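You operate a simulated robot arm through the tools that you are given. There is no shell and no other tool. Be economical: measure what you need, move in short steps, check, and stop when the job is done.

Carry out the task below with a simulated robot arm. There is one attempt and no reset: what you move stays moved.

JOB
Put the wooden chock from the top of the yellow plate on top of the nozzle on the top of the short bench.

The check looks at the end state, three seconds after you hand in, the way a careful person would. Anything else that was tipped, shoved, dropped, spilled or broken makes it a failure.

ROBOT AND FRAMES
A 7-joint arm with a two-finger parallel gripper, fixed in place. Base frame: the origin is at the foot of the arm, x ahead of it, y to its left, z up; the work surface is at about z = 0.823. Readings come in m, degrees, newtons and seconds.
With the tool pointing down near the work surface it reaches from about 0.3 to 0.7 m from the base axis. Its first joint turns from -66.0 to 66.0 degrees. Payload 1.57 kg.
The TCP is the grasp point between the finger pads, 0.03 m short of the fingertips. In the tool frame z runs along the fingers and y along their closing line. Largest opening 0.11 m; finger width 0.024, thickness 0.012; the body of the gripper, 0.048 by 0.112 m, starts 0.078 m behind the TCP.
Orientation is told as [roll, pitch, yaw] about the base's x, y, z axes, in that order, counted from this pose: with the fingers straight down and closing along the base's y, the tool's x points along the base's -x, its y along +y and its z along -z.

CONTROLS
- The arm moves only by the tool step_arm. Its argument "deltas" is a list of rows, each a list of 7 numbers: the shift along the tool's x, y, z in units of 20 mm (1.0 is 20 mm), then the turn, a rotation vector about the tool's x, y, z in units of 6 degrees (1.0 is 6 degrees), then the gripper command, from -1 (fully open) to 1 (shut), values between in proportion. In form: [[tx, ty, tz, rx, ry, rz, claw], ...]. A call has 1 to 8 rows; each row shifts and turns the commanded pose from where the row before left it, along the tool's axes as they then stand. A call with a number of a shift or a turn outside -1 to 1 is refused whole. Rows are played at 5 a second. More than 0.05 m and 8.6 degrees between two rows, or a gripper value outside its range, and nothing of the call is played. A pose out of reach is approached as far as the arm can. The call stops where the force on the tool passes 40 N (or 10 N more than at its start, if that is more) or the arm is blocked; 0.2 s more then pass. The fingers move at their own pace (about 0.108 m/s each) and stop on an object; they squeeze with about 37 N. The grip force told is the motor's: it shows also when the fingers shut on nothing. Time passes only in rows, and 0.2 s behind the last, so rows that do not move let the fingers close. The reply holds the time, the measured pose of the TCP, the force on the tool along the base axes, the opening and the grip force, in the units named above and with some noise.
- Cameras (640 x 400 px; columns grow to the right, rows downward): "scene" is fixed at [0.1852, -0.4235, 1.3968]; the picture's right is [0.45, -0.89, 0.00], its down [-0.58, -0.29, -0.76] and it looks along [0.68, 0.34, -0.65] (base axes); focal length 328 px, centre (320, 200). "wrist" rides on the gripper at [0.07, 0.016, -0.141] in the tool frame; the picture's right is [-0.23, 0.97, 0.00], its down [-0.86, -0.20, -0.48] and it looks along [-0.47, -0.11, 0.88] (tool axes); focal length 222 px, centre (320, 200). There is no depth. A picture from a camera that has moved, and an enlarged one, comes with that camera's place and axes in the base frame and with its lens.
- get_image(camera): a new picture of that camera. The clock stands still meanwhile.
- close_up(camera, box): a new picture of the part [left, top, right, bottom] of that camera's present view, enlarged. The clock stands still meanwhile.
- hand_in(): hands the job in; it is judged then, once.

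Go step by step. Nothing tells you positions but the pictures and the camera data: compare them with the known pose of the tool, close in by small moves and look again before you grip or let go. The budget is 90 turns and 36 pictures, counting those below and the enlarged ones. Unless the task says otherwise, let go and move clear before handing in, and close with one line.

The tools are called as name(argument=value, ...) on one line, values as JSON. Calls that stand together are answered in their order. step_arm: Moves the arm, as the interface text tells. Its arguments: {"type":"object","properties":{"deltas":{"type":"array"}},"required":["deltas"]} The other tools are called the same way: get_image (camera) takes a picture; close_up (camera, box) takes an enlarged picture of a part of a camera's view; hand_in () hands the job in.

At the start:

```text
clock: 0.0
tool_pos: [0.4379, -0.2061, 1.1873]
orientation: [0.0, 0.0, 0.0]
contact_force: [-0.4, -0.3, 0.4]
opening: 0.1101
grip_force: 0.1
```

scene: 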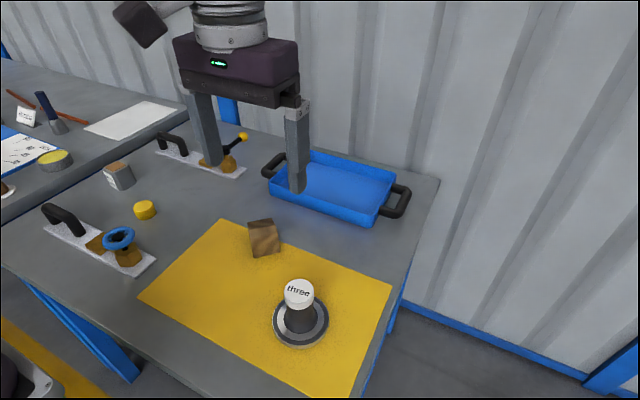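
wrist: 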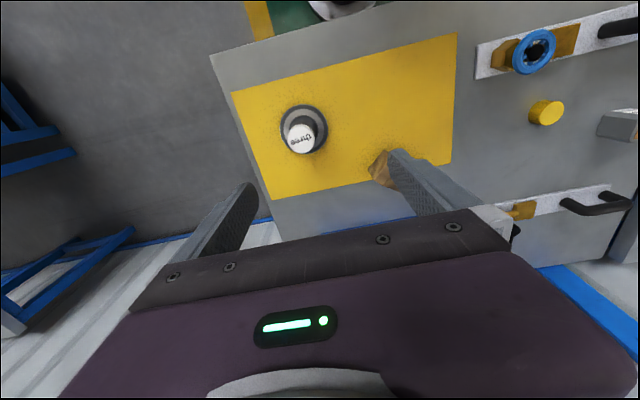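

I see the wooden chock on the yellow plate, a capped object marked "three" on the plate, and valves and other items around. I need a closer look to identify the nozzle and the short bench.

close_up(camera="scene", box=[0, 60, 260, 222])

close_up(camera="scene", box=[200, 190, 400, 360])

close_up(camera="scene", box=[0, 150, 200, 300])

```text
2.46 times, centred on (130, 141) of scene
camera zoom: at [0.1852, -0.4235, 1.3968], right [0.45, -0.89, 0.0], down [-0.58, -0.29, -0.76], along [0.68, 0.34, -0.65], focal length 807 px, centre (788, 345)
```

zoom: 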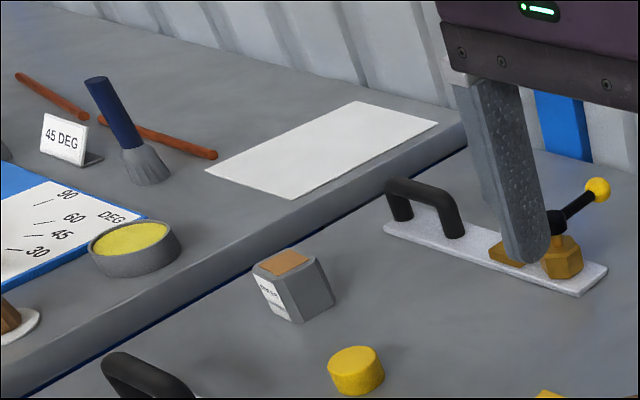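

```text
2.35 times, centred on (300, 275) of scene
camera zoom: at [0.1852, -0.4235, 1.3968], right [0.45, -0.89, 0.0], down [-0.58, -0.29, -0.76], along [0.68, 0.34, -0.65], focal length 772 px, centre (367, 24)
```

zoom: 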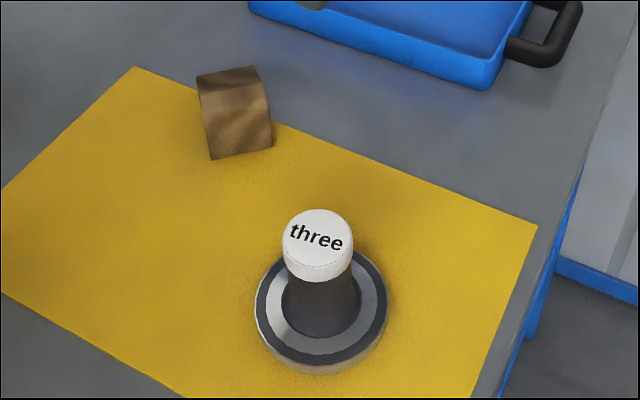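

```text
2.67 times, centred on (100, 225) of scene
camera zoom: at [0.1852, -0.4235, 1.3968], right [0.45, -0.89, 0.0], down [-0.58, -0.29, -0.76], along [0.68, 0.34, -0.65], focal length 875 px, centre (907, 133)
```

zoom: 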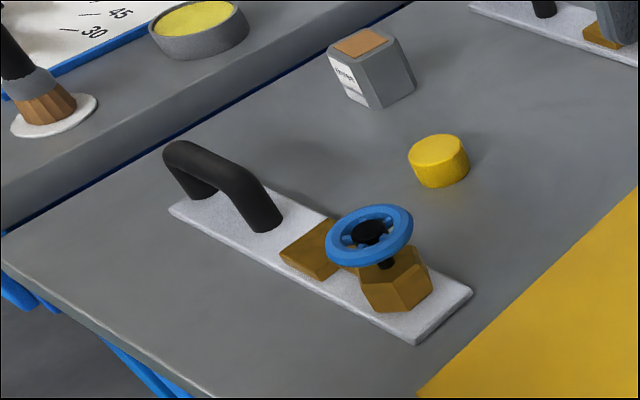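

The "three" item looks like a possible target, but a piece on a white disc at the far left could be the nozzle too. I'll swing the arm high toward the left to view the other bench with the wrist camera.

step_arm(deltas=[[0, 1, 0, 0, 0, 0, -1], [0, 1, 0, 0, 0, 0, -1], [0, 1, 0, 0, 0, -1, -1], [0, 1, 0, 0, 0, 0, -1], [0, 1, 0, 0, 0, 0, -1], [0, 1, 0, 0, 0, 0, -1], [0, 1, 0, 0, 0, 0, -1], [0, 1, 0, 0, 0, 0, -1]])

step_arm(deltas=[[0, 1, 0, 0, 0, 0, -1], [0, 1, 0, 0, 0, 0, -1], [0, 1, 0, 0, 0, -1, -1], [0, 1, 0, 0, 0, -1, -1], [0, 1, 0, 0, 0, -1, -1], [0, 1, 0, 0, 0, -1, -1], [0, 1, 0, 0, 0, -1, -1], [0, 1, 0, 0, 0, -1, -1]])

get_image(camera="wrist")

get_image(camera="scene")

```text
clock: 1.8
tool_pos: [0.4261, -0.0457, 1.1872]
orientation: [0.0, 0.0, 6.0]
contact_force: [0.0, -0.3, -0.2]
opening: 0.1099
grip_force: 0.0
```

```text
clock: 3.6
tool_pos: [0.38, 0.1046, 1.1881]
orientation: [0.0, 0.0, 42.1]
contact_force: [0.4, -0.1, -0.3]
opening: 0.11
grip_force: 0.0
```

```text
30 pictures are left
camera wrist: at [0.3164, 0.0694, 1.3315], right [-0.48, 0.88, 0.0], down [0.77, 0.42, 0.48], along [0.42, 0.23, -0.88], focal length 222 px, centre (320, 200)
```

wrist: 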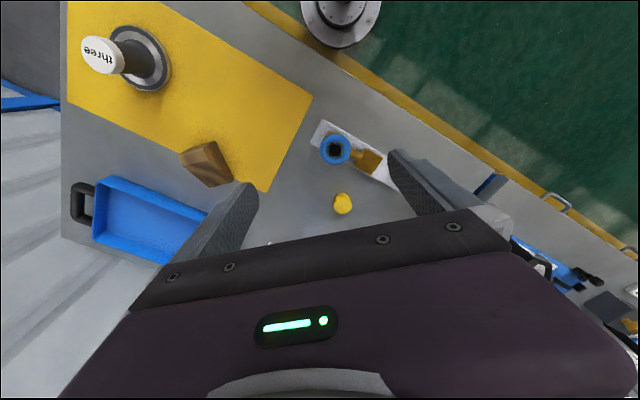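

```text
29 pictures are left
```

scene: 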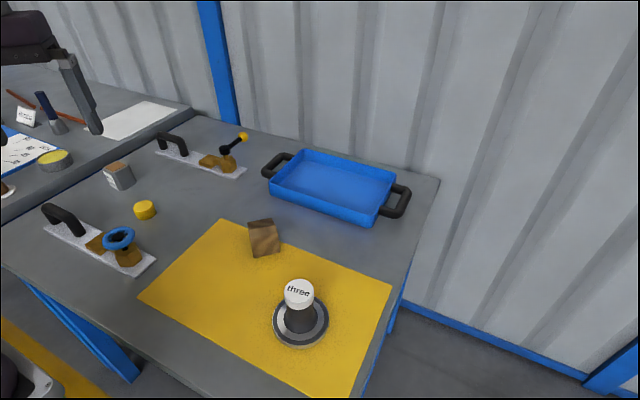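

The wrist view shows the work table and, on the right edge, the adjoining bench. I'll go further left to see what stands on it.

step_arm(deltas=[[0, 1, 0, 0, 0, 0, -1], [0, 1, 0, 0, 0, 0, -1], [0, 1, 0, 0, 0, 0, -1], [0, 1, 0, 0, 0, 0, -1], [0, 1, 0, 0, 0, 0, -1], [0, 1, 0, 0, 0, 0, -1], [0, 1, 0, 0, 0, -1, -1], [0, 1, 0, 0, 0, -1, -1]])

step_arm(deltas=[[-1, 0, 0, 0, 0, 0, -1], [-1, 0, 0, 0, 0, 0, -1], [0, 0, 0, 0, 0, -1, -1], [0, 0, 0, 0, 0, -1, -1], [0, 0, 0, 0, 0, -1, -1], [0, 0, 0, 0, 0, -1, -1]])

get_image(camera="wrist")

get_image(camera="scene")

```text
clock: 5.4
tool_pos: [0.2711, 0.2218, 1.1863]
orientation: [0.0, 0.0, 54.2]
contact_force: [0.2, 0.3, 0.9]
opening: 0.1097
grip_force: 0.1
```

```text
clock: 6.8
tool_pos: [0.2954, 0.2551, 1.186]
orientation: [0.0, -0.1, 78.1]
contact_force: [-0.4, -0.3, 0.4]
opening: 0.1098
grip_force: 0.0
```

```text
28 pictures are left
camera wrist: at [0.2644, 0.1895, 1.3295], right [-0.91, 0.42, 0.0], down [0.37, 0.8, 0.48], along [0.2, 0.43, -0.88], focal length 222 px, centre (320, 200)
```

wrist: 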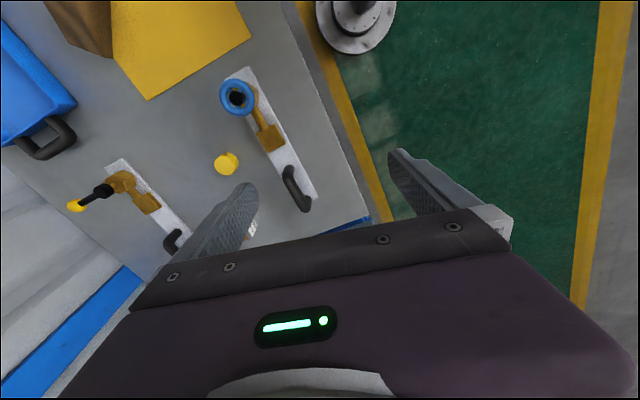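

```text
27 pictures are left
```

scene: 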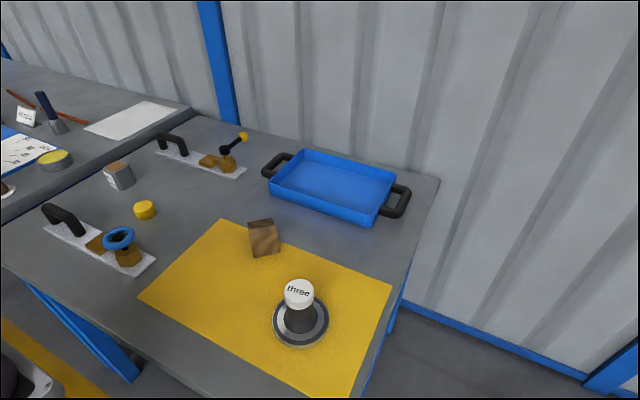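

The gripper body blocks the outward view. I'll turn the yaw back here so the picture's right side covers the adjoining bench.

step_arm(deltas=[[0, 0, 0, 0, 0, 1, -1], [0, 0, 0, 0, 0, 1, -1], [0, 0, 0, 0, 0, 1, -1], [0, 0, 0, 0, 0, 1, -1], [0, 0, 0, 0, 0, 1, -1], [0, 0, 0, 0, 0, 1, -1], [0, 0, 0, 0, 0, 1, -1]])

step_arm(deltas=[[0, 0, 0, 0, 0, 1, -1], [0, 0, 0, 0, 0, 1, -1], [0, 0, 0, 0, 0, 1, -1], [0, 0, 0, 0, 0, 1, -1], [0, 0, 0, 0, 0, 1, -1]])

get_image(camera="wrist")

```text
clock: 8.4
tool_pos: [0.2941, 0.2532, 1.1868]
orientation: [-0.1, 0.0, 35.9]
contact_force: [0.5, 0.4, -0.3]
opening: 0.1099
grip_force: 0.1
```

```text
clock: 9.6
tool_pos: [0.2947, 0.2531, 1.1884]
orientation: [0.0, 0.0, 5.9]
contact_force: [0.2, 0.4, -0.2]
opening: 0.1101
grip_force: 0.0
```

```text
26 pictures are left
camera wrist: at [0.2237, 0.2623, 1.3311], right [0.13, 0.99, 0.0], down [0.87, -0.11, 0.48], along [0.47, -0.06, -0.88], focal length 222 px, centre (320, 200)
```

wrist: 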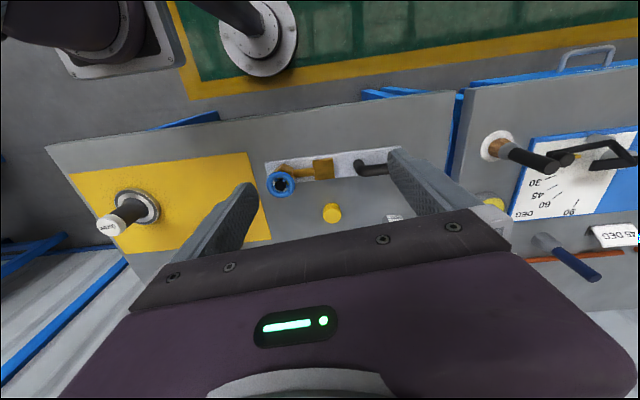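

The left bench carries a copper-and-black upright on a white disc. I'll enlarge that.

close_up(camera="wrist", box=[440, 40, 640, 290])

close_up(camera="wrist", box=[40, 130, 300, 290])

```text
1.60 times, centred on (540, 165) of wrist
camera zoom: at [0.2237, 0.2623, 1.3311], right [0.13, 0.99, 0.0], down [0.87, -0.11, 0.48], along [0.47, -0.06, -0.88], focal length 355 px, centre (-32, 256)
```

zoom: 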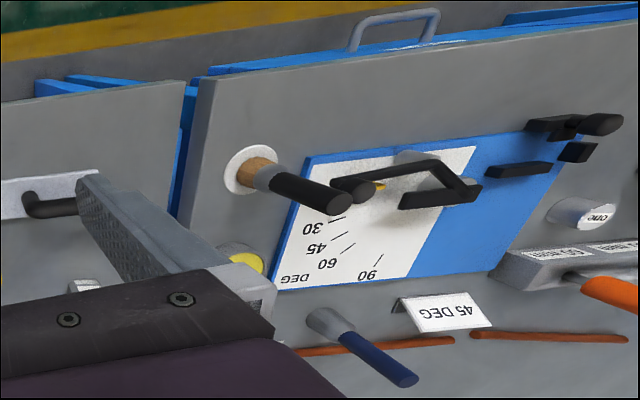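

```text
2.46 times, centred on (170, 210) of wrist
camera zoom: at [0.2237, 0.2623, 1.3311], right [0.13, 0.99, 0.0], down [0.87, -0.11, 0.48], along [0.47, -0.06, -0.88], focal length 547 px, centre (689, 175)
```

zoom: 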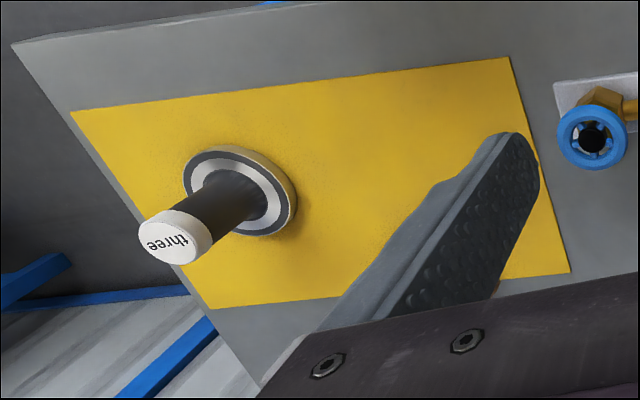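

The numbered pieces "one" (other bench, out of reach) and "three" look akin. I'll check the grey block and piece "three" at high zoom before deciding.

close_up(camera="scene", box=[90, 150, 170, 225])

close_up(camera="scene", box=[240, 205, 340, 355])

close_up(camera="wrist", box=[560, 80, 640, 260])

```text
5.33 times, centred on (130, 188) of scene
camera zoom: at [0.1852, -0.4235, 1.3968], right [0.45, -0.89, 0.0], down [-0.58, -0.29, -0.76], along [0.68, 0.34, -0.65], focal length 1749 px, centre (1333, 267)
```

zoom: 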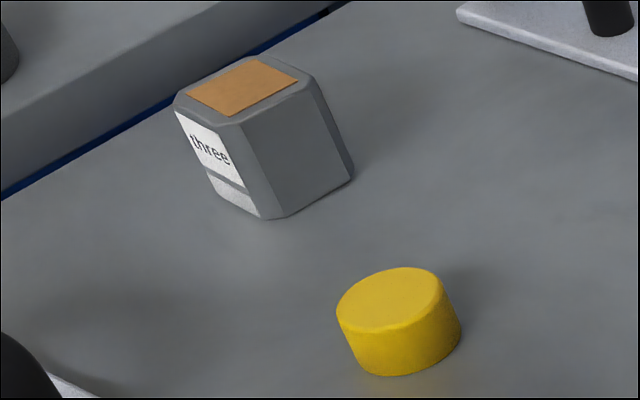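

```text
2.67 times, centred on (290, 280) of scene
camera zoom: at [0.1852, -0.4235, 1.3968], right [0.45, -0.89, 0.0], down [-0.58, -0.29, -0.76], along [0.68, 0.34, -0.65], focal length 875 px, centre (400, -13)
```

zoom: 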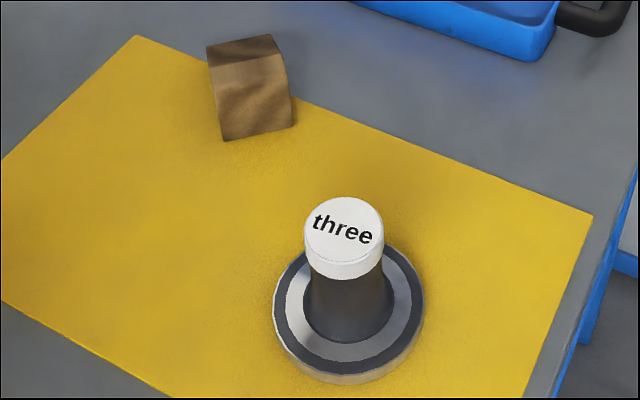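

```text
2.22 times, centred on (600, 170) of wrist
camera zoom: at [0.2237, 0.2623, 1.3311], right [0.13, 0.99, 0.0], down [0.87, -0.11, 0.48], along [0.47, -0.06, -0.88], focal length 494 px, centre (-302, 267)
```

zoom: 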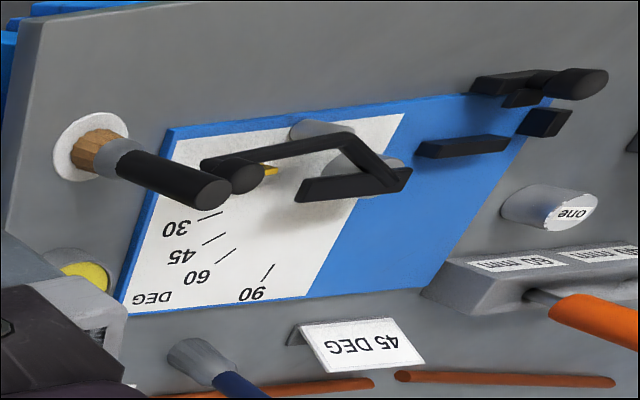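

"Three" (a standing tube with a white cap on a flange) is the nozzle; its bench is the short one within reach. I estimate its top at (0.45, -0.25, 0.925) and the chock at about (0.57, -0.09); I'll move back over the plate for an overhead view.

step_arm(deltas=[[-0.3, -1, 0, 0, 0, 0, -1], [-0.3, -1, 0, 0, 0, 0, -1], [-0.3, -1, 0, 0, 0, 0, -1], [-0.3, -1, 0, 0, 0, 0, -1], [-0.3, -1, 0, 0, 0, 0, -1], [-0.3, -1, 0, 0, 0, 0, -1], [-0.3, -1, 0, 0, 0, 0, -1], [-0.3, -1, 0, 0, 0, 0, -1]])

step_arm(deltas=[[-0.3, -1, 0, 0, 0, 0, -1], [-0.3, -1, 0, 0, 0, 0, -1], [-0.3, -1, 0, 0, 0, 0, -1], [-0.3, -1, 0, 0, 0, 0, -1], [-0.3, -1, 0, 0, 0, 0, -1], [-0.3, -1, 0, 0, 0, 0, -1], [-0.3, -1, 0, 0, 0, 0, -1], [-0.3, -1, 0, 0, 0, 0, -1]])

step_arm(deltas=[[-0.3, -1, 0, 0, 0, 0, -1], [-0.3, -1, 0, 0, 0, 0, -1], [-0.3, -1, 0, 0, 0, -1, -1], [0, -1, 0, 0, 0, -1, -1], [0, -1, 0, 0, 0, -1, -1], [0, -1, 0, 0, 0, -1, -1], [0, 0, 0, 0, 0, -1, -1], [0, 0, 0, 0, 0, -1, -1]])

get_image(camera="wrist")

```text
clock: 11.4
tool_pos: [0.3613, 0.0981, 1.1866]
orientation: [0.0, 0.0, 6.0]
contact_force: [-0.1, 0.0, 0.0]
opening: 0.1101
grip_force: 0.0
```

```text
clock: 13.2
tool_pos: [0.4251, -0.056, 1.1881]
orientation: [0.0, 0.0, 6.1]
contact_force: [-0.8, 0.4, 0.2]
opening: 0.1102
grip_force: 0.1
```

```text
clock: 15.0
tool_pos: [0.4661, -0.171, 1.1881]
orientation: [0.0, 0.0, 42.0]
contact_force: [-0.5, 0.4, -0.6]
opening: 0.11
grip_force: 0.1
```

```text
20 pictures are left
camera wrist: at [0.4025, -0.2053, 1.3308], right [-0.48, 0.88, 0.0], down [0.77, 0.43, 0.48], along [0.42, 0.23, -0.88], focal length 222 px, centre (320, 200)
```

wrist: 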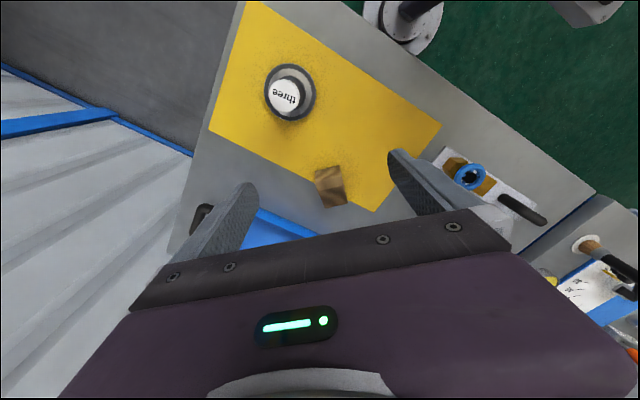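

Chock and nozzle are both in the wrist view now. I'll enlarge them to get the geometry.

close_up(camera="wrist", box=[295, 150, 375, 220])

close_up(camera="wrist", box=[240, 45, 340, 135])

close_up(camera="scene", box=[230, 205, 300, 265])

```text
5.71 times, centred on (335, 185) of wrist
camera zoom: at [0.4025, -0.2053, 1.3308], right [-0.48, 0.88, 0.0], down [0.77, 0.43, 0.48], along [0.42, 0.23, -0.88], focal length 1269 px, centre (234, 286)
```

zoom: 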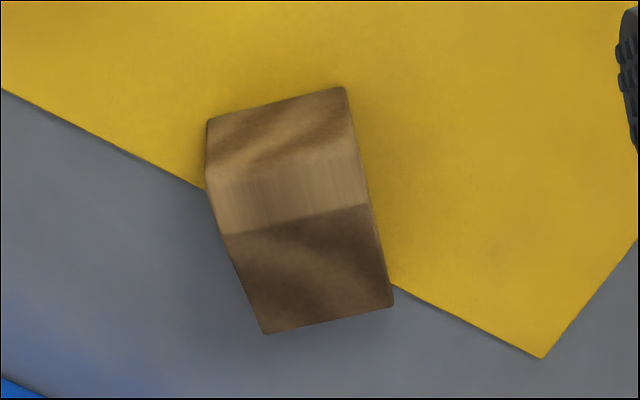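

```text
4.44 times, centred on (290, 90) of wrist
camera zoom: at [0.4025, -0.2053, 1.3308], right [-0.48, 0.88, 0.0], down [0.77, 0.43, 0.48], along [0.42, 0.23, -0.88], focal length 987 px, centre (453, 689)
```

zoom: 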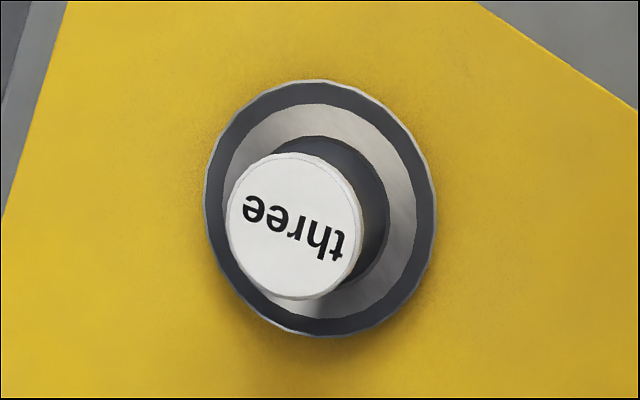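

```text
6.67 times, centred on (265, 235) of scene
camera zoom: at [0.1852, -0.4235, 1.3968], right [0.45, -0.89, 0.0], down [-0.58, -0.29, -0.76], along [0.68, 0.34, -0.65], focal length 2187 px, centre (687, -33)
```

zoom: 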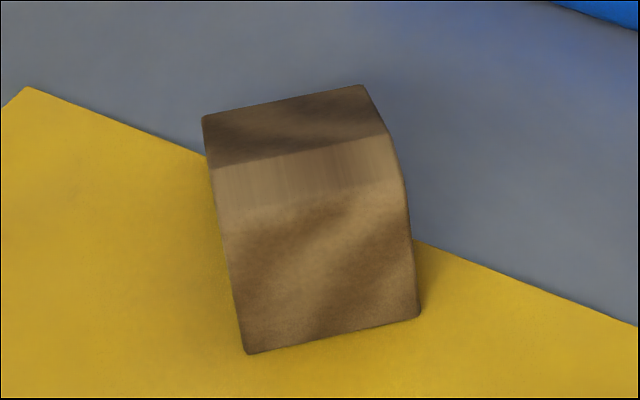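

The chock is a wedge (about 58 mm wide, about 105 mm long, about 65 mm high, tall end facing the arm), with its width along the tool's closing line at yaw 42°. I'll move above its balance point near (0.586, -0.078), then descend partway and look.

step_arm(deltas=[[-0.95, -0.07, 0, 0, 0, 0, -1], [-0.95, -0.07, 0, 0, 0, 0, -1], [-0.95, -0.07, 0, 0, 0, 0, -1], [-0.95, -0.07, 0, 0, 0, 0, -1], [-0.95, -0.07, 0, 0, 0, 0, -1], [-0.95, -0.07, 0, 0, 0, 0, -1], [-0.95, -0.07, 0, 0, 0, 0, -1], [-0.95, -0.07, 0, 0, 0, 0, -1]])

step_arm(deltas=[[0, 0, 1, 0, 0, 0, -1], [0, 0, 1, 0, 0, 0, -1], [0, 0, 1, 0, 0, 0, -1], [0, 0, 1, 0, 0, 0, -1], [0, 0, 1, 0, 0, 0, -1], [0, 0, 1, 0, 0, 0, -1], [0, 0, 1, 0, 0, 0, -1], [0, 0, 1, 0, 0, 0, -1]])

step_arm(deltas=[[0, 0, 1, 0, 0, 0, -1], [0, 0, 1, 0, 0, 0, -1], [0, 0, 1, 0, 0, 0, -1], [0, 0, 0, 0, 0, 0, -1]])

get_image(camera="wrist")

close_up(camera="scene", box=[190, 150, 350, 270])

```text
clock: 16.8
tool_pos: [0.5856, -0.0747, 1.1856]
orientation: [0.0, 0.0, 42.1]
contact_force: [0.1, 0.0, 1.0]
opening: 0.11
grip_force: 0.0
```

```text
clock: 18.6
tool_pos: [0.5887, -0.0753, 1.0275]
orientation: [0.0, 0.0, 42.0]
contact_force: [1.0, 0.0, 0.6]
opening: 0.11
grip_force: 0.1
```

```text
clock: 19.6
tool_pos: [0.5873, -0.0752, 0.9651]
orientation: [0.0, 0.1, 42.0]
contact_force: [0.1, -0.8, 1.0]
opening: 0.1102
grip_force: 0.1
```

```text
16 pictures are left
camera wrist: at [0.5249, -0.1106, 1.1086], right [-0.48, 0.88, 0.0], down [0.77, 0.42, 0.48], along [0.42, 0.23, -0.88], focal length 222 px, centre (320, 200)
```

wrist: 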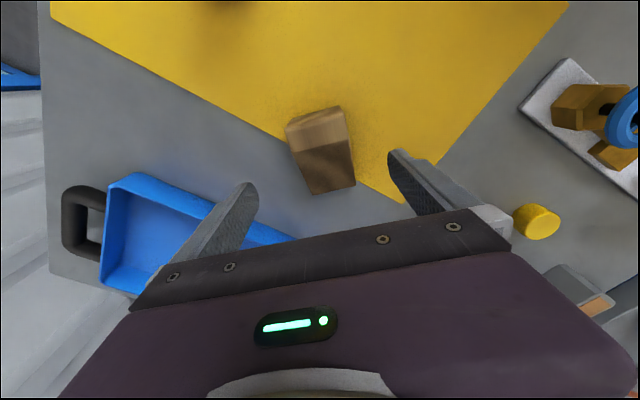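

```text
3.33 times, centred on (270, 210) of scene
camera zoom: at [0.1852, -0.4235, 1.3968], right [0.45, -0.89, 0.0], down [-0.58, -0.29, -0.76], along [0.68, 0.34, -0.65], focal length 1093 px, centre (487, 167)
```

zoom: 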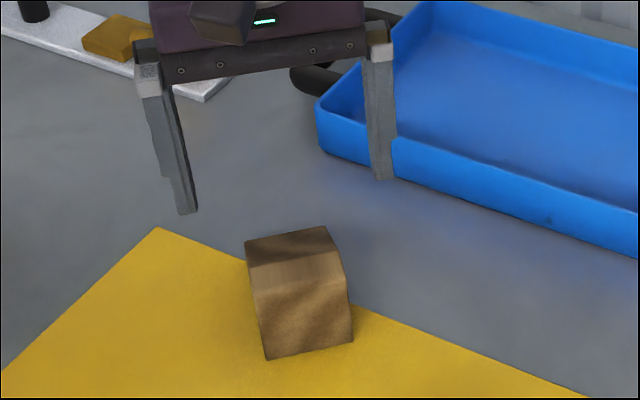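

The fingers straddle the chock and the TCP is over its balance point. Lowering to z ≈ 0.868 with a small 1° yaw trim, then closing.

step_arm(deltas=[[0, 0, 1, 0, 0, -0.2, -1], [0, 0, 1, 0, 0, 0, -1], [0, 0, 1, 0, 0, 0, -1], [0, 0, 1, 0, 0, 0, -1], [0, 0, 0.8, 0, 0, 0, -1], [0, 0, 0, 0, 0, 0, -1]])

get_image(camera="wrist")

```text
clock: 21.0
tool_pos: [0.5887, -0.0771, 0.8708]
orientation: [0.0, 0.1, 43.2]
contact_force: [0.0, 0.8, 0.5]
opening: 0.1101
grip_force: 0.1
```

```text
14 pictures are left
camera wrist: at [0.5263, -0.1127, 1.0146], right [-0.5, 0.87, 0.0], down [0.76, 0.44, 0.48], along [0.41, 0.24, -0.88], focal length 222 px, centre (320, 200)
```

wrist: 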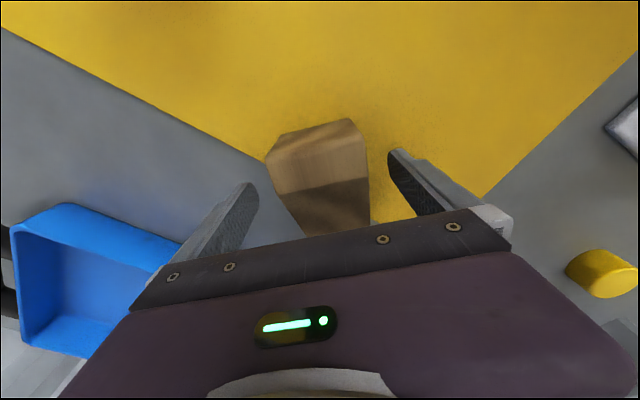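

The fingers stand on either side of the chock with clearance. Closing now.

step_arm(deltas=[[0, 0, 0, 0, 0, 0, 0], [0, 0, 0, 0, 0, 0, 0.3], [0, 0, 0, 0, 0, 0, 1], [0, 0, 0, 0, 0, 0, 1], [0, 0, 0, 0, 0, 0, 1]])

step_arm(deltas=[[0, 0, -0.5, 0, 0, 0, 1], [0, 0, -1, 0, 0, 0, 1], [0, 0, -1, 0, 0, 0, 1], [0, 0, 0, 0, 0, 0, 1]])

get_image(camera="wrist")

close_up(camera="scene", box=[190, 150, 350, 270])

```text
clock: 22.2
tool_pos: [0.5891, -0.0759, 0.872]
orientation: [-0.1, 0.0, 43.2]
contact_force: [0.2, -0.5, 0.4]
opening: 0.0594
grip_force: 37.2
```

```text
clock: 23.2
tool_pos: [0.5879, -0.0763, 0.9222]
orientation: [-0.1, 0.0, 43.3]
contact_force: [-0.4, 0.2, -2.7]
opening: 0.0592
grip_force: 36.8
```

```text
13 pictures are left
camera wrist: at [0.5254, -0.1118, 1.0649], right [-0.5, 0.87, 0.0], down [0.76, 0.44, 0.48], along [0.41, 0.24, -0.88], focal length 222 px, centre (320, 200)
```

wrist: 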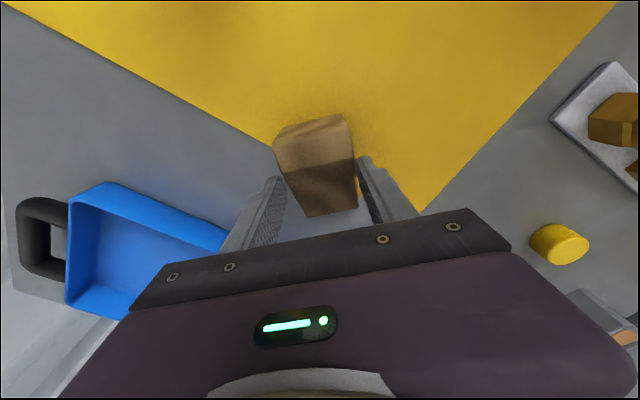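

```text
3.33 times, centred on (270, 210) of scene
camera zoom: at [0.1853, -0.4235, 1.3968], right [0.45, -0.89, 0.0], down [-0.58, -0.29, -0.76], along [0.68, 0.34, -0.65], focal length 1093 px, centre (487, 167)
```

zoom: 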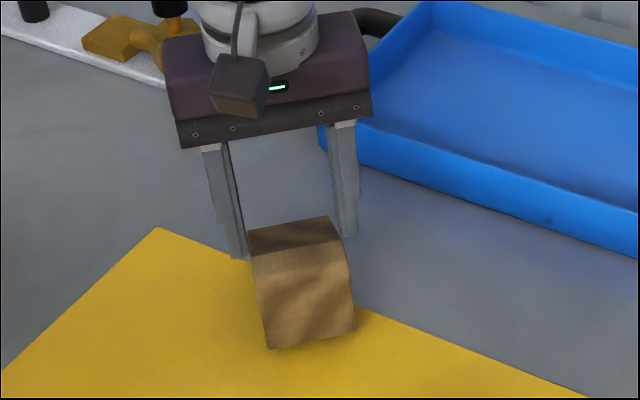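

The tool rose 50 mm but the chock seems to have risen only about 10 mm, so it may be slipping. I'll look closely before doing anything else.

close_up(camera="scene", box=[225, 175, 305, 265])

close_up(camera="wrist", box=[240, 95, 420, 255])

```text
4.44 times, centred on (265, 220) of scene
camera zoom: at [0.1853, -0.4235, 1.3968], right [0.45, -0.89, 0.0], down [-0.58, -0.29, -0.76], along [0.68, 0.34, -0.65], focal length 1458 px, centre (564, 111)
```

zoom: 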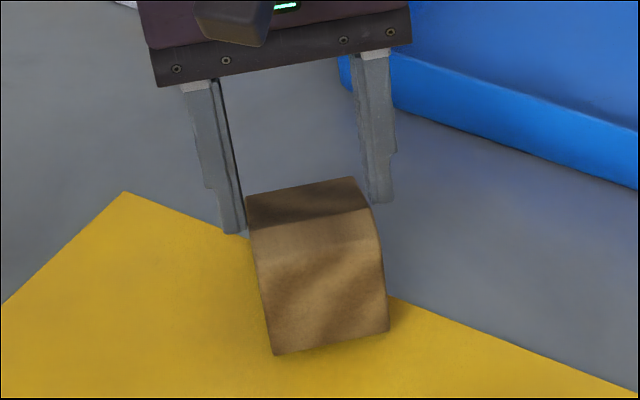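

```text
2.50 times, centred on (330, 175) of wrist
camera zoom: at [0.5254, -0.1118, 1.0649], right [-0.5, 0.87, 0.0], down [0.76, 0.44, 0.48], along [0.41, 0.24, -0.88], focal length 555 px, centre (295, 262)
```

zoom: 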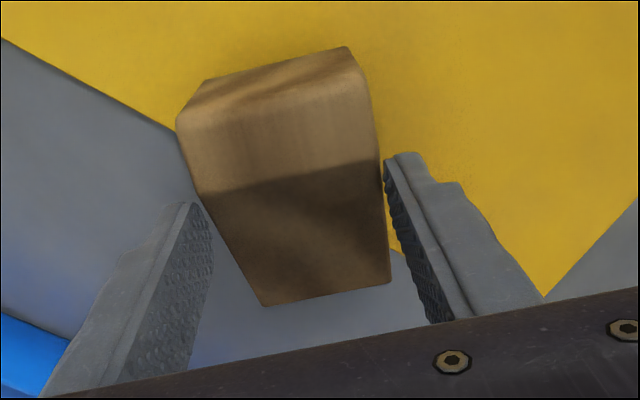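

The chock is up only about 6–9 mm and is held by the fingertips, so it slid in the grip. I'll hold still a second to see whether it is stable.

step_arm(deltas=[[0, 0, 0, 0, 0, 0, 1], [0, 0, 0, 0, 0, 0, 1], [0, 0, 0, 0, 0, 0, 1], [0, 0, 0, 0, 0, 0, 1]])

close_up(camera="scene", box=[225, 175, 305, 265])

```text
clock: 24.2
tool_pos: [0.589, -0.0753, 0.9225]
orientation: [-0.1, -0.1, 43.3]
contact_force: [0.0, 0.4, -0.4]
opening: 0.0592
grip_force: 37.4
```

```text
4.44 times, centred on (265, 220) of scene
camera zoom: at [0.1853, -0.4235, 1.3968], right [0.45, -0.89, 0.0], down [-0.58, -0.29, -0.76], along [0.68, 0.34, -0.65], focal length 1458 px, centre (564, 111)
```

zoom: 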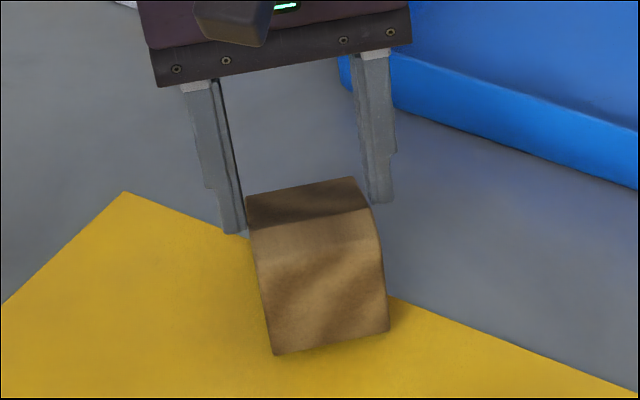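

The reading is steady; the chock sits at or near the plate, touched only by the fingertips. I'll set it down gently, open, go lower, and regrip more deeply.

step_arm(deltas=[[0, 0, 0.2, 0, 0, 0, 1], [0, 0, 0.2, 0, 0, 0, 1], [0, 0, 0, 0, 0, 0, 1]])

step_arm(deltas=[[0, 0, 0, 0, 0, 0, 0.6], [0, 0, 0, 0, 0, 0, -0.2], [0, 0, 0, 0, 0, 0, -0.8], [0, 0, 0, 0, 0, 0, -0.8]])

get_image(camera="wrist")

close_up(camera="scene", box=[225, 175, 305, 265])

```text
clock: 25.0
tool_pos: [0.5879, -0.0745, 0.9142]
orientation: [0.0, 0.1, 43.2]
contact_force: [-0.8, 0.2, -1.5]
opening: 0.0591
grip_force: 36.6
```

```text
clock: 26.0
tool_pos: [0.5873, -0.0752, 0.9136]
orientation: [0.0, 0.0, 43.2]
contact_force: [-0.7, 0.2, -0.6]
opening: 0.099
grip_force: 0.0
```

```text
8 pictures are left
camera wrist: at [0.5252, -0.1112, 1.0572], right [-0.5, 0.87, 0.0], down [0.76, 0.44, 0.48], along [0.41, 0.24, -0.88], focal length 222 px, centre (320, 200)
```

wrist: 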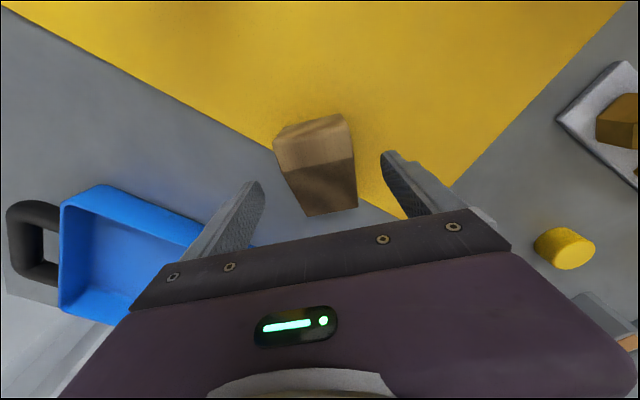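

```text
4.44 times, centred on (265, 220) of scene
camera zoom: at [0.1852, -0.4235, 1.3968], right [0.45, -0.89, 0.0], down [-0.58, -0.29, -0.76], along [0.68, 0.34, -0.65], focal length 1458 px, centre (564, 111)
```

zoom: 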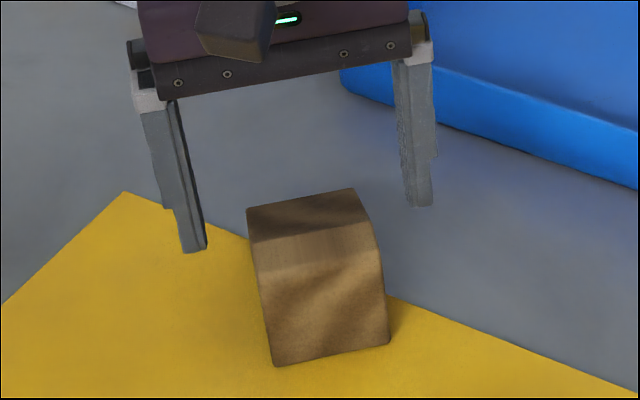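

The chock is back flat on the plate, only slightly shifted. I'll descend to z ≈ 0.862, grip with longer settling, and lift slowly by 15 mm before checking.

step_arm(deltas=[[0, 0, 0.9, 0, 0, 0, -0.8], [0, 0, 0.9, 0, 0, 0, -0.8], [0, 0, 0.75, 0, 0, 0, -0.8], [0, 0, 0, 0, 0, 0, -0.8]])

step_arm(deltas=[[0, 0, 0, 0, 0, 0, 0], [0, 0, 0, 0, 0, 0, 0.5], [0, 0, 0, 0, 0, 0, 1], [0, 0, 0, 0, 0, 0, 1], [0, 0, 0, 0, 0, 0, 1], [0, 0, 0, 0, 0, 0, 1], [0, 0, 0, 0, 0, 0, 1], [0, 0, 0, 0, 0, 0, 1]])

step_arm(deltas=[[0, 0, -0.1, 0, 0, 0, 1], [0, 0, -0.1, 0, 0, 0, 1], [0, 0, -0.1, 0, 0, 0, 1], [0, 0, -0.1, 0, 0, 0, 1], [0, 0, -0.1, 0, 0, 0, 1], [0, 0, -0.1, 0, 0, 0, 1], [0, 0, -0.1, 0, 0, 0, 1], [0, 0, -0.1, 0, 0, 0, 1]])

close_up(camera="scene", box=[225, 175, 305, 265])

```text
clock: 27.0
tool_pos: [0.5889, -0.0764, 0.8632]
orientation: [0.0, 0.0, 43.2]
contact_force: [-0.4, 0.6, 0.5]
opening: 0.099
grip_force: 0.1
```

```text
clock: 28.8
tool_pos: [0.5881, -0.0757, 0.8624]
orientation: [-0.1, 0.0, 43.1]
contact_force: [-0.6, -0.2, 0.5]
opening: 0.0596
grip_force: 36.9
```

```text
clock: 30.6
tool_pos: [0.5881, -0.0763, 0.8795]
orientation: [0.0, 0.0, 43.3]
contact_force: [0.5, -0.1, -1.6]
opening: 0.0598
grip_force: 37.2
```

```text
4.44 times, centred on (265, 220) of scene
camera zoom: at [0.1853, -0.4235, 1.3968], right [0.45, -0.89, 0.0], down [-0.58, -0.29, -0.76], along [0.68, 0.34, -0.65], focal length 1458 px, centre (564, 111)
```

zoom: 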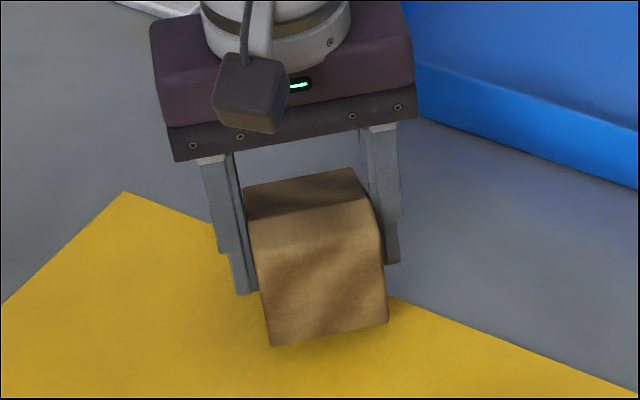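

The chock is now up with the fingers deep on it. I'll continue slowly and check for slip.

step_arm(deltas=[[0, 0, -0.2, 0, 0, 0, 1], [0, 0, -0.2, 0, 0, 0, 1], [0, 0, -0.2, 0, 0, 0, 1], [0, 0, -0.2, 0, 0, 0, 1], [0, 0, -0.2, 0, 0, 0, 1], [0, 0, -0.2, 0, 0, 0, 1], [0, 0, -0.2, 0, 0, 0, 1], [0, 0, -0.2, 0, 0, 0, 1]])

close_up(camera="scene", box=[225, 165, 305, 255])

```text
clock: 32.4
tool_pos: [0.5869, -0.0747, 0.9114]
orientation: [0.0, 0.1, 43.2]
contact_force: [-0.2, -0.1, -1.4]
opening: 0.0596
grip_force: 36.8
```

```text
4.44 times, centred on (265, 210) of scene
camera zoom: at [0.1853, -0.4235, 1.3968], right [0.45, -0.89, 0.0], down [-0.58, -0.29, -0.76], along [0.68, 0.34, -0.65], focal length 1458 px, centre (564, 156)
```

zoom: 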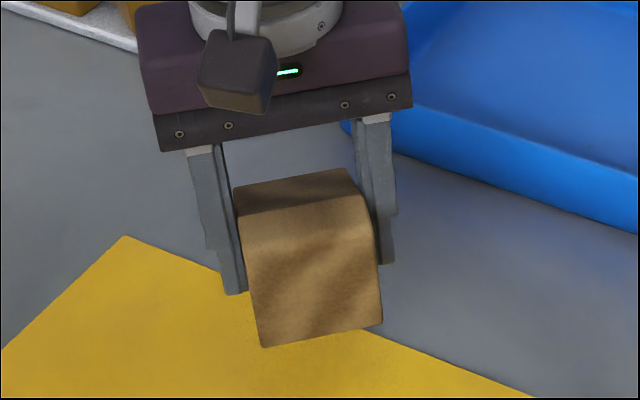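

No slip now: the fingertip-to-chock offset is unchanged at the slower speed. Lifting on gently until the chock clears the nozzle.

step_arm(deltas=[[0, 0, -0.2, 0, 0, 0, 1], [0, 0, -0.3, 0, 0, 0, 1], [0, 0, -0.3, 0, 0, 0, 1], [0, 0, -0.3, 0, 0, 0, 1], [0, 0, -0.3, 0, 0, 0, 1], [0, 0, -0.3, 0, 0, 0, 1], [0, 0, -0.3, 0, 0, 0, 1], [0, 0, -0.3, 0, 0, 0, 1]])

step_arm(deltas=[[0, 0, -0.3, 0, 0, 0, 1], [0, 0, -0.3, 0, 0, 0, 1], [0, 0, -0.3, 0, 0, 0, 1], [0, 0, -0.3, 0, 0, 0, 1], [0, 0, -0.3, 0, 0, 0, 1], [0, 0, -0.3, 0, 0, 0, 1], [0, 0, -0.2, 0, 0, 0, 1], [0, 0, 0, 0, 0, 0, 1]])

get_image(camera="scene")

```text
clock: 34.2
tool_pos: [0.5866, -0.0753, 0.9561]
orientation: [0.0, 0.0, 43.2]
contact_force: [0.5, 0.0, -2.2]
opening: 0.0598
grip_force: 36.8
```

```text
clock: 36.0
tool_pos: [0.5874, -0.0755, 0.9973]
orientation: [0.1, -0.1, 43.2]
contact_force: [0.9, 0.1, -0.9]
opening: 0.0596
grip_force: 37.0
```

```text
4 pictures are left
```

scene: 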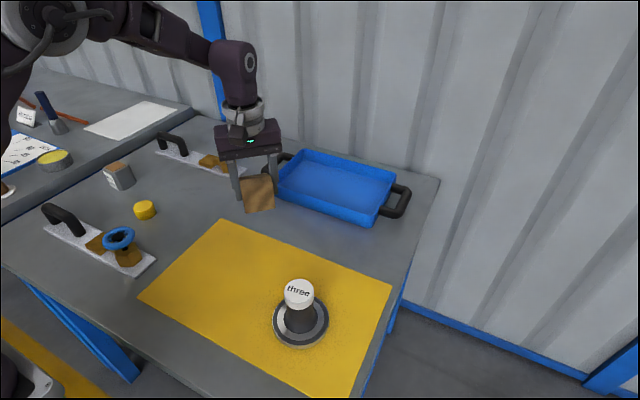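

The chock is held with its underside near z ≈ 0.957, clear of the nozzle. Carrying it slowly to above the nozzle.

step_arm(deltas=[[0.2, -0.03, 0, 0, 0, 0, 1], [0.45, -0.073, 0, 0, 0, 0, 1], [0.45, -0.073, 0, 0, 0, 0, 1], [0.45, -0.073, 0, 0, 0, 0, 1], [0.45, -0.073, 0, 0, 0, 0, 1], [0.45, -0.073, 0, 0, 0, 0, 1], [0.45, -0.073, 0, 0, 0, 0, 1], [0.45, -0.073, 0, 0, 0, 0, 1]])

step_arm(deltas=[[0.45, -0.073, 0, 0, 0, 0, 1], [0.45, -0.073, 0, 0, 0, 0, 1], [0.45, -0.073, 0, 0, 0, 0, 1], [0.45, -0.073, 0, 0, 0, 0, 1], [0.45, -0.073, 0, 0, 0, 0, 1], [0.45, -0.073, 0, 0, 0, 0, 1], [0.45, -0.073, 0, 0, 0, 0, 1], [0.45, -0.073, 0, 0, 0, 0, 1]])

step_arm(deltas=[[0.45, -0.073, 0, 0, 0, 0, 1], [0.45, -0.073, 0, 0, 0, 0, 1], [0.45, -0.073, 0, 0, 0, 0, 1], [0.45, -0.073, 0, 0, 0, 0, 1], [0.45, -0.073, 0, 0, 0, 0, 1], [0.45, -0.073, 0, 0, 0, 0, 1], [0.45, -0.073, 0, 0, 0, 0, 1], [0.3, -0.05, 0, 0, 0, 0, 1]])

```text
clock: 37.8
tool_pos: [0.545, -0.1311, 0.998]
orientation: [0.0, 0.0, 43.1]
contact_force: [-0.6, 0.0, -1.7]
opening: 0.0593
grip_force: 37.0
```

```text
clock: 39.6
tool_pos: [0.502, -0.1881, 0.9953]
orientation: [-0.1, 0.0, 43.3]
contact_force: [0.2, 0.3, -3.0]
opening: 0.0596
grip_force: 36.4
```

```text
clock: 41.4
tool_pos: [0.4597, -0.2434, 0.9956]
orientation: [0.0, 0.0, 43.3]
contact_force: [0.5, 0.6, -1.1]
opening: 0.0599
grip_force: 36.6
```

Nearly over the nozzle. A last 10 mm shift, then a check picture.

step_arm(deltas=[[0.25, 0, 0, 0, 0, 0, 1], [0.25, 0, 0, 0, 0, 0, 1], [0, 0, 0.3, 0, 0, 0, 1], [0, 0, 0.3, 0, 0, 0, 1], [0, 0, 0, 0, 0, 0, 1]])

close_up(camera="scene", box=[220, 180, 380, 360])

```text
clock: 42.6
tool_pos: [0.4522, -0.2489, 0.9835]
orientation: [0.0, 0.0, 43.1]
contact_force: [-0.4, -0.2, -1.3]
opening: 0.0598
grip_force: 37.1
```

```text
2.22 times, centred on (300, 270) of scene
camera zoom: at [0.1853, -0.4235, 1.3968], right [0.45, -0.89, 0.0], down [-0.58, -0.29, -0.76], along [0.68, 0.34, -0.65], focal length 729 px, centre (364, 44)
```

zoom: 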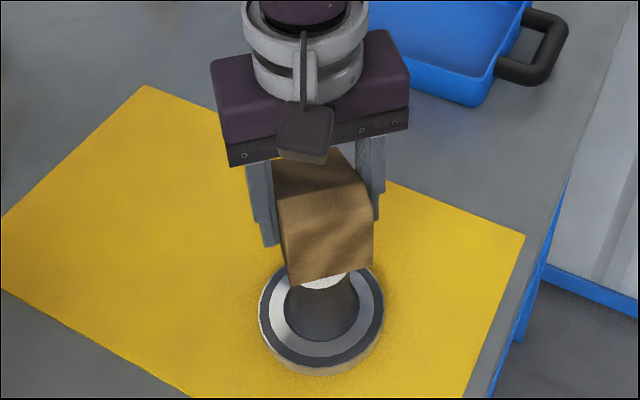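

The chock is well centred: its balance point lies over the nozzle's top. Lowering gently in 2 mm steps toward contact.

step_arm(deltas=[[0, 0, 0.12, 0, 0, 0, 1], [0, 0, 0.12, 0, 0, 0, 1], [0, 0, 0.12, 0, 0, 0, 1], [0, 0, 0.12, 0, 0, 0, 1], [0, 0, 0.12, 0, 0, 0, 1], [0, 0, 0.1, 0, 0, 0, 1], [0, 0, 0, 0, 0, 0, 1]])

step_arm(deltas=[[0, 0, 0.1, 0, 0, 0, 1], [0, 0, 0, 0, 0, 0, 1]])

step_arm(deltas=[[0, 0, 0.1, 0, 0, 0, 1], [0, 0, 0, 0, 0, 0, 1]])

```text
clock: 44.2
tool_pos: [0.4527, -0.2514, 0.9689]
orientation: [0.0, 0.0, 43.2]
contact_force: [0.3, -0.1, -1.1]
opening: 0.0594
grip_force: 37.0
```

```text
clock: 44.8
tool_pos: [0.4521, -0.25, 0.9679]
orientation: [-0.1, 0.0, 43.2]
contact_force: [-0.2, -0.5, -1.6]
opening: 0.0597
grip_force: 36.8
```

```text
clock: 45.4
tool_pos: [0.4519, -0.2505, 0.965]
orientation: [0.0, 0.1, 43.2]
contact_force: [0.0, -0.2, -1.4]
opening: 0.0597
grip_force: 36.4
```

No contact yet; continuing in 2 mm steps.

step_arm(deltas=[[0, 0, 0.1, 0, 0, 0, 1], [0, 0, 0, 0, 0, 0, 1]])

step_arm(deltas=[[0, 0, 0.07, 0, 0, 0, 1], [0, 0, 0, 0, 0, 0, 1]])

```text
clock: 46.0
tool_pos: [0.4531, -0.2492, 0.9639]
orientation: [0.2, 0.0, 43.2]
contact_force: [-0.6, -0.7, -1.9]
opening: 0.0594
grip_force: 37.3
```

```text
clock: 46.6
tool_pos: [0.4515, -0.2497, 0.9621]
orientation: [-0.1, 0.0, 43.2]
contact_force: [-1.4, 0.6, 2.3]
opening: 0.0598
grip_force: 36.4
```

The force turned positive: contact with the nozzle's top at about 0.962, as predicted. I'll seat it by half a millimetre more and look.

step_arm(deltas=[[0, 0, 0.04, 0, 0, 0, 1], [0, 0, 0, 0, 0, 0, 1]])

close_up(camera="scene", box=[240, 210, 360, 350])

```text
clock: 47.2
tool_pos: [0.453, -0.2498, 0.9615]
orientation: [-0.2, -0.1, 43.2]
contact_force: [3.5, 1.1, 8.0]
opening: 0.0596
grip_force: 37.4
```

```text
2.86 times, centred on (300, 280) of scene
camera zoom: at [0.1852, -0.4234, 1.3968], right [0.45, -0.89, 0.0], down [-0.58, -0.29, -0.76], along [0.68, 0.34, -0.65], focal length 937 px, centre (377, -29)
```

zoom: 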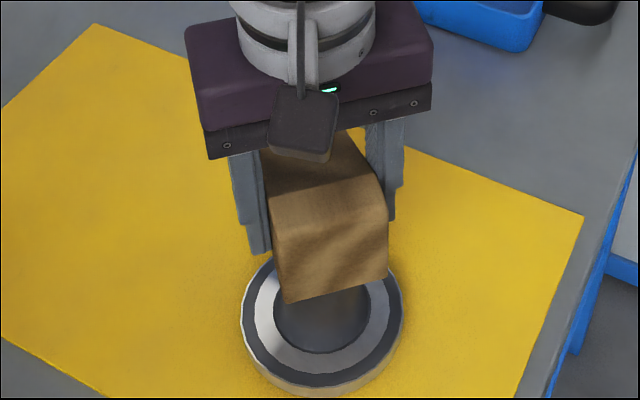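

It is seated and centred. I'll ease the pressure, open gradually, and wait before retreating.

step_arm(deltas=[[0, 0, -0.03, 0, 0, 0, 1], [0, 0, 0, 0, 0, 0, 1]])

step_arm(deltas=[[0, 0, 0, 0, 0, 0, -0.15], [0, 0, 0, 0, 0, 0, -0.3], [0, 0, 0, 0, 0, 0, -0.5], [0, 0, 0, 0, 0, 0, -0.7], [0, 0, 0, 0, 0, 0, -0.7]])

close_up(camera="scene", box=[240, 210, 360, 350])

```text
clock: 47.8
tool_pos: [0.4518, -0.249, 0.9622]
orientation: [0.1, 0.0, 43.2]
contact_force: [0.3, 0.4, -1.5]
opening: 0.0597
grip_force: 37.3
```

```text
clock: 49.0
tool_pos: [0.4519, -0.2503, 0.9635]
orientation: [0.0, -0.1, 43.2]
contact_force: [0.0, 0.4, 0.1]
opening: 0.0933
grip_force: 0.1
```

```text
2.86 times, centred on (300, 280) of scene
camera zoom: at [0.1852, -0.4235, 1.3968], right [0.45, -0.89, 0.0], down [-0.58, -0.29, -0.76], along [0.68, 0.34, -0.65], focal length 937 px, centre (377, -29)
```

zoom: 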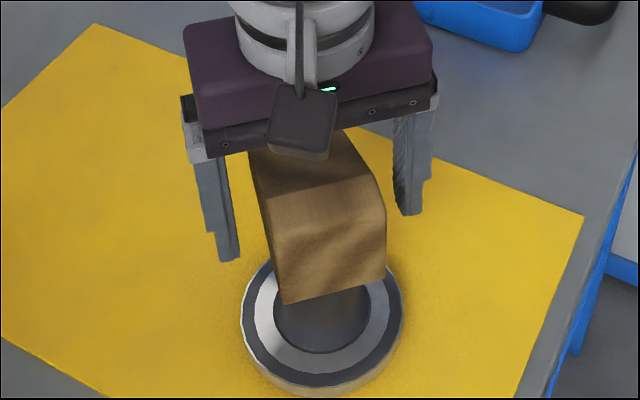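

The chock stands steady on the nozzle with the fingers clear on both sides. Retreating straight up.

step_arm(deltas=[[0, 0, -0.3, 0, 0, 0, -0.7], [0, 0, -0.5, 0, 0, 0, -0.7], [0, 0, -0.8, 0, 0, 0, -0.7], [0, 0, -1, 0, 0, 0, -0.7], [0, 0, -1, 0, 0, 0, -0.7], [0, 0, -1, 0, 0, 0, -0.7], [0, 0, -1, 0, 0, 0, -0.7], [0, 0, -1, 0, 0, 0, -0.7]])

get_image(camera="scene")

```text
clock: 50.8
tool_pos: [0.4508, -0.2506, 1.0934]
orientation: [0.0, 0.0, 43.2]
contact_force: [0.7, -0.2, 0.2]
opening: 0.0934
grip_force: 0.1
```

```text
0 pictures are left
```

scene: 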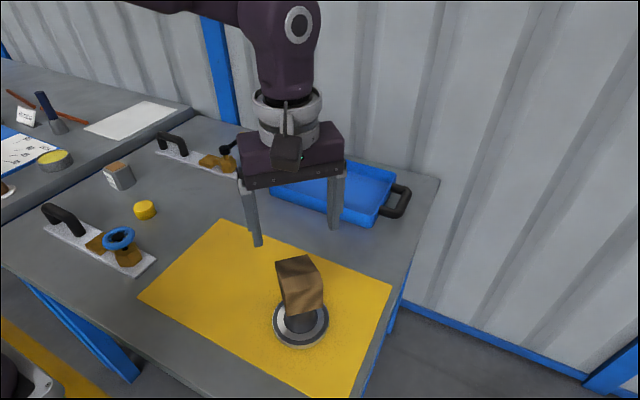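

The chock rests on top of the nozzle, the arm is clear, and nothing else has moved. Handing in.

hand_in()

```text
The job is handed in.
```

The wooden chock is standing on top of the nozzle marked "three", the gripper is clear above it, and nothing else looked disturbed in the last picture.
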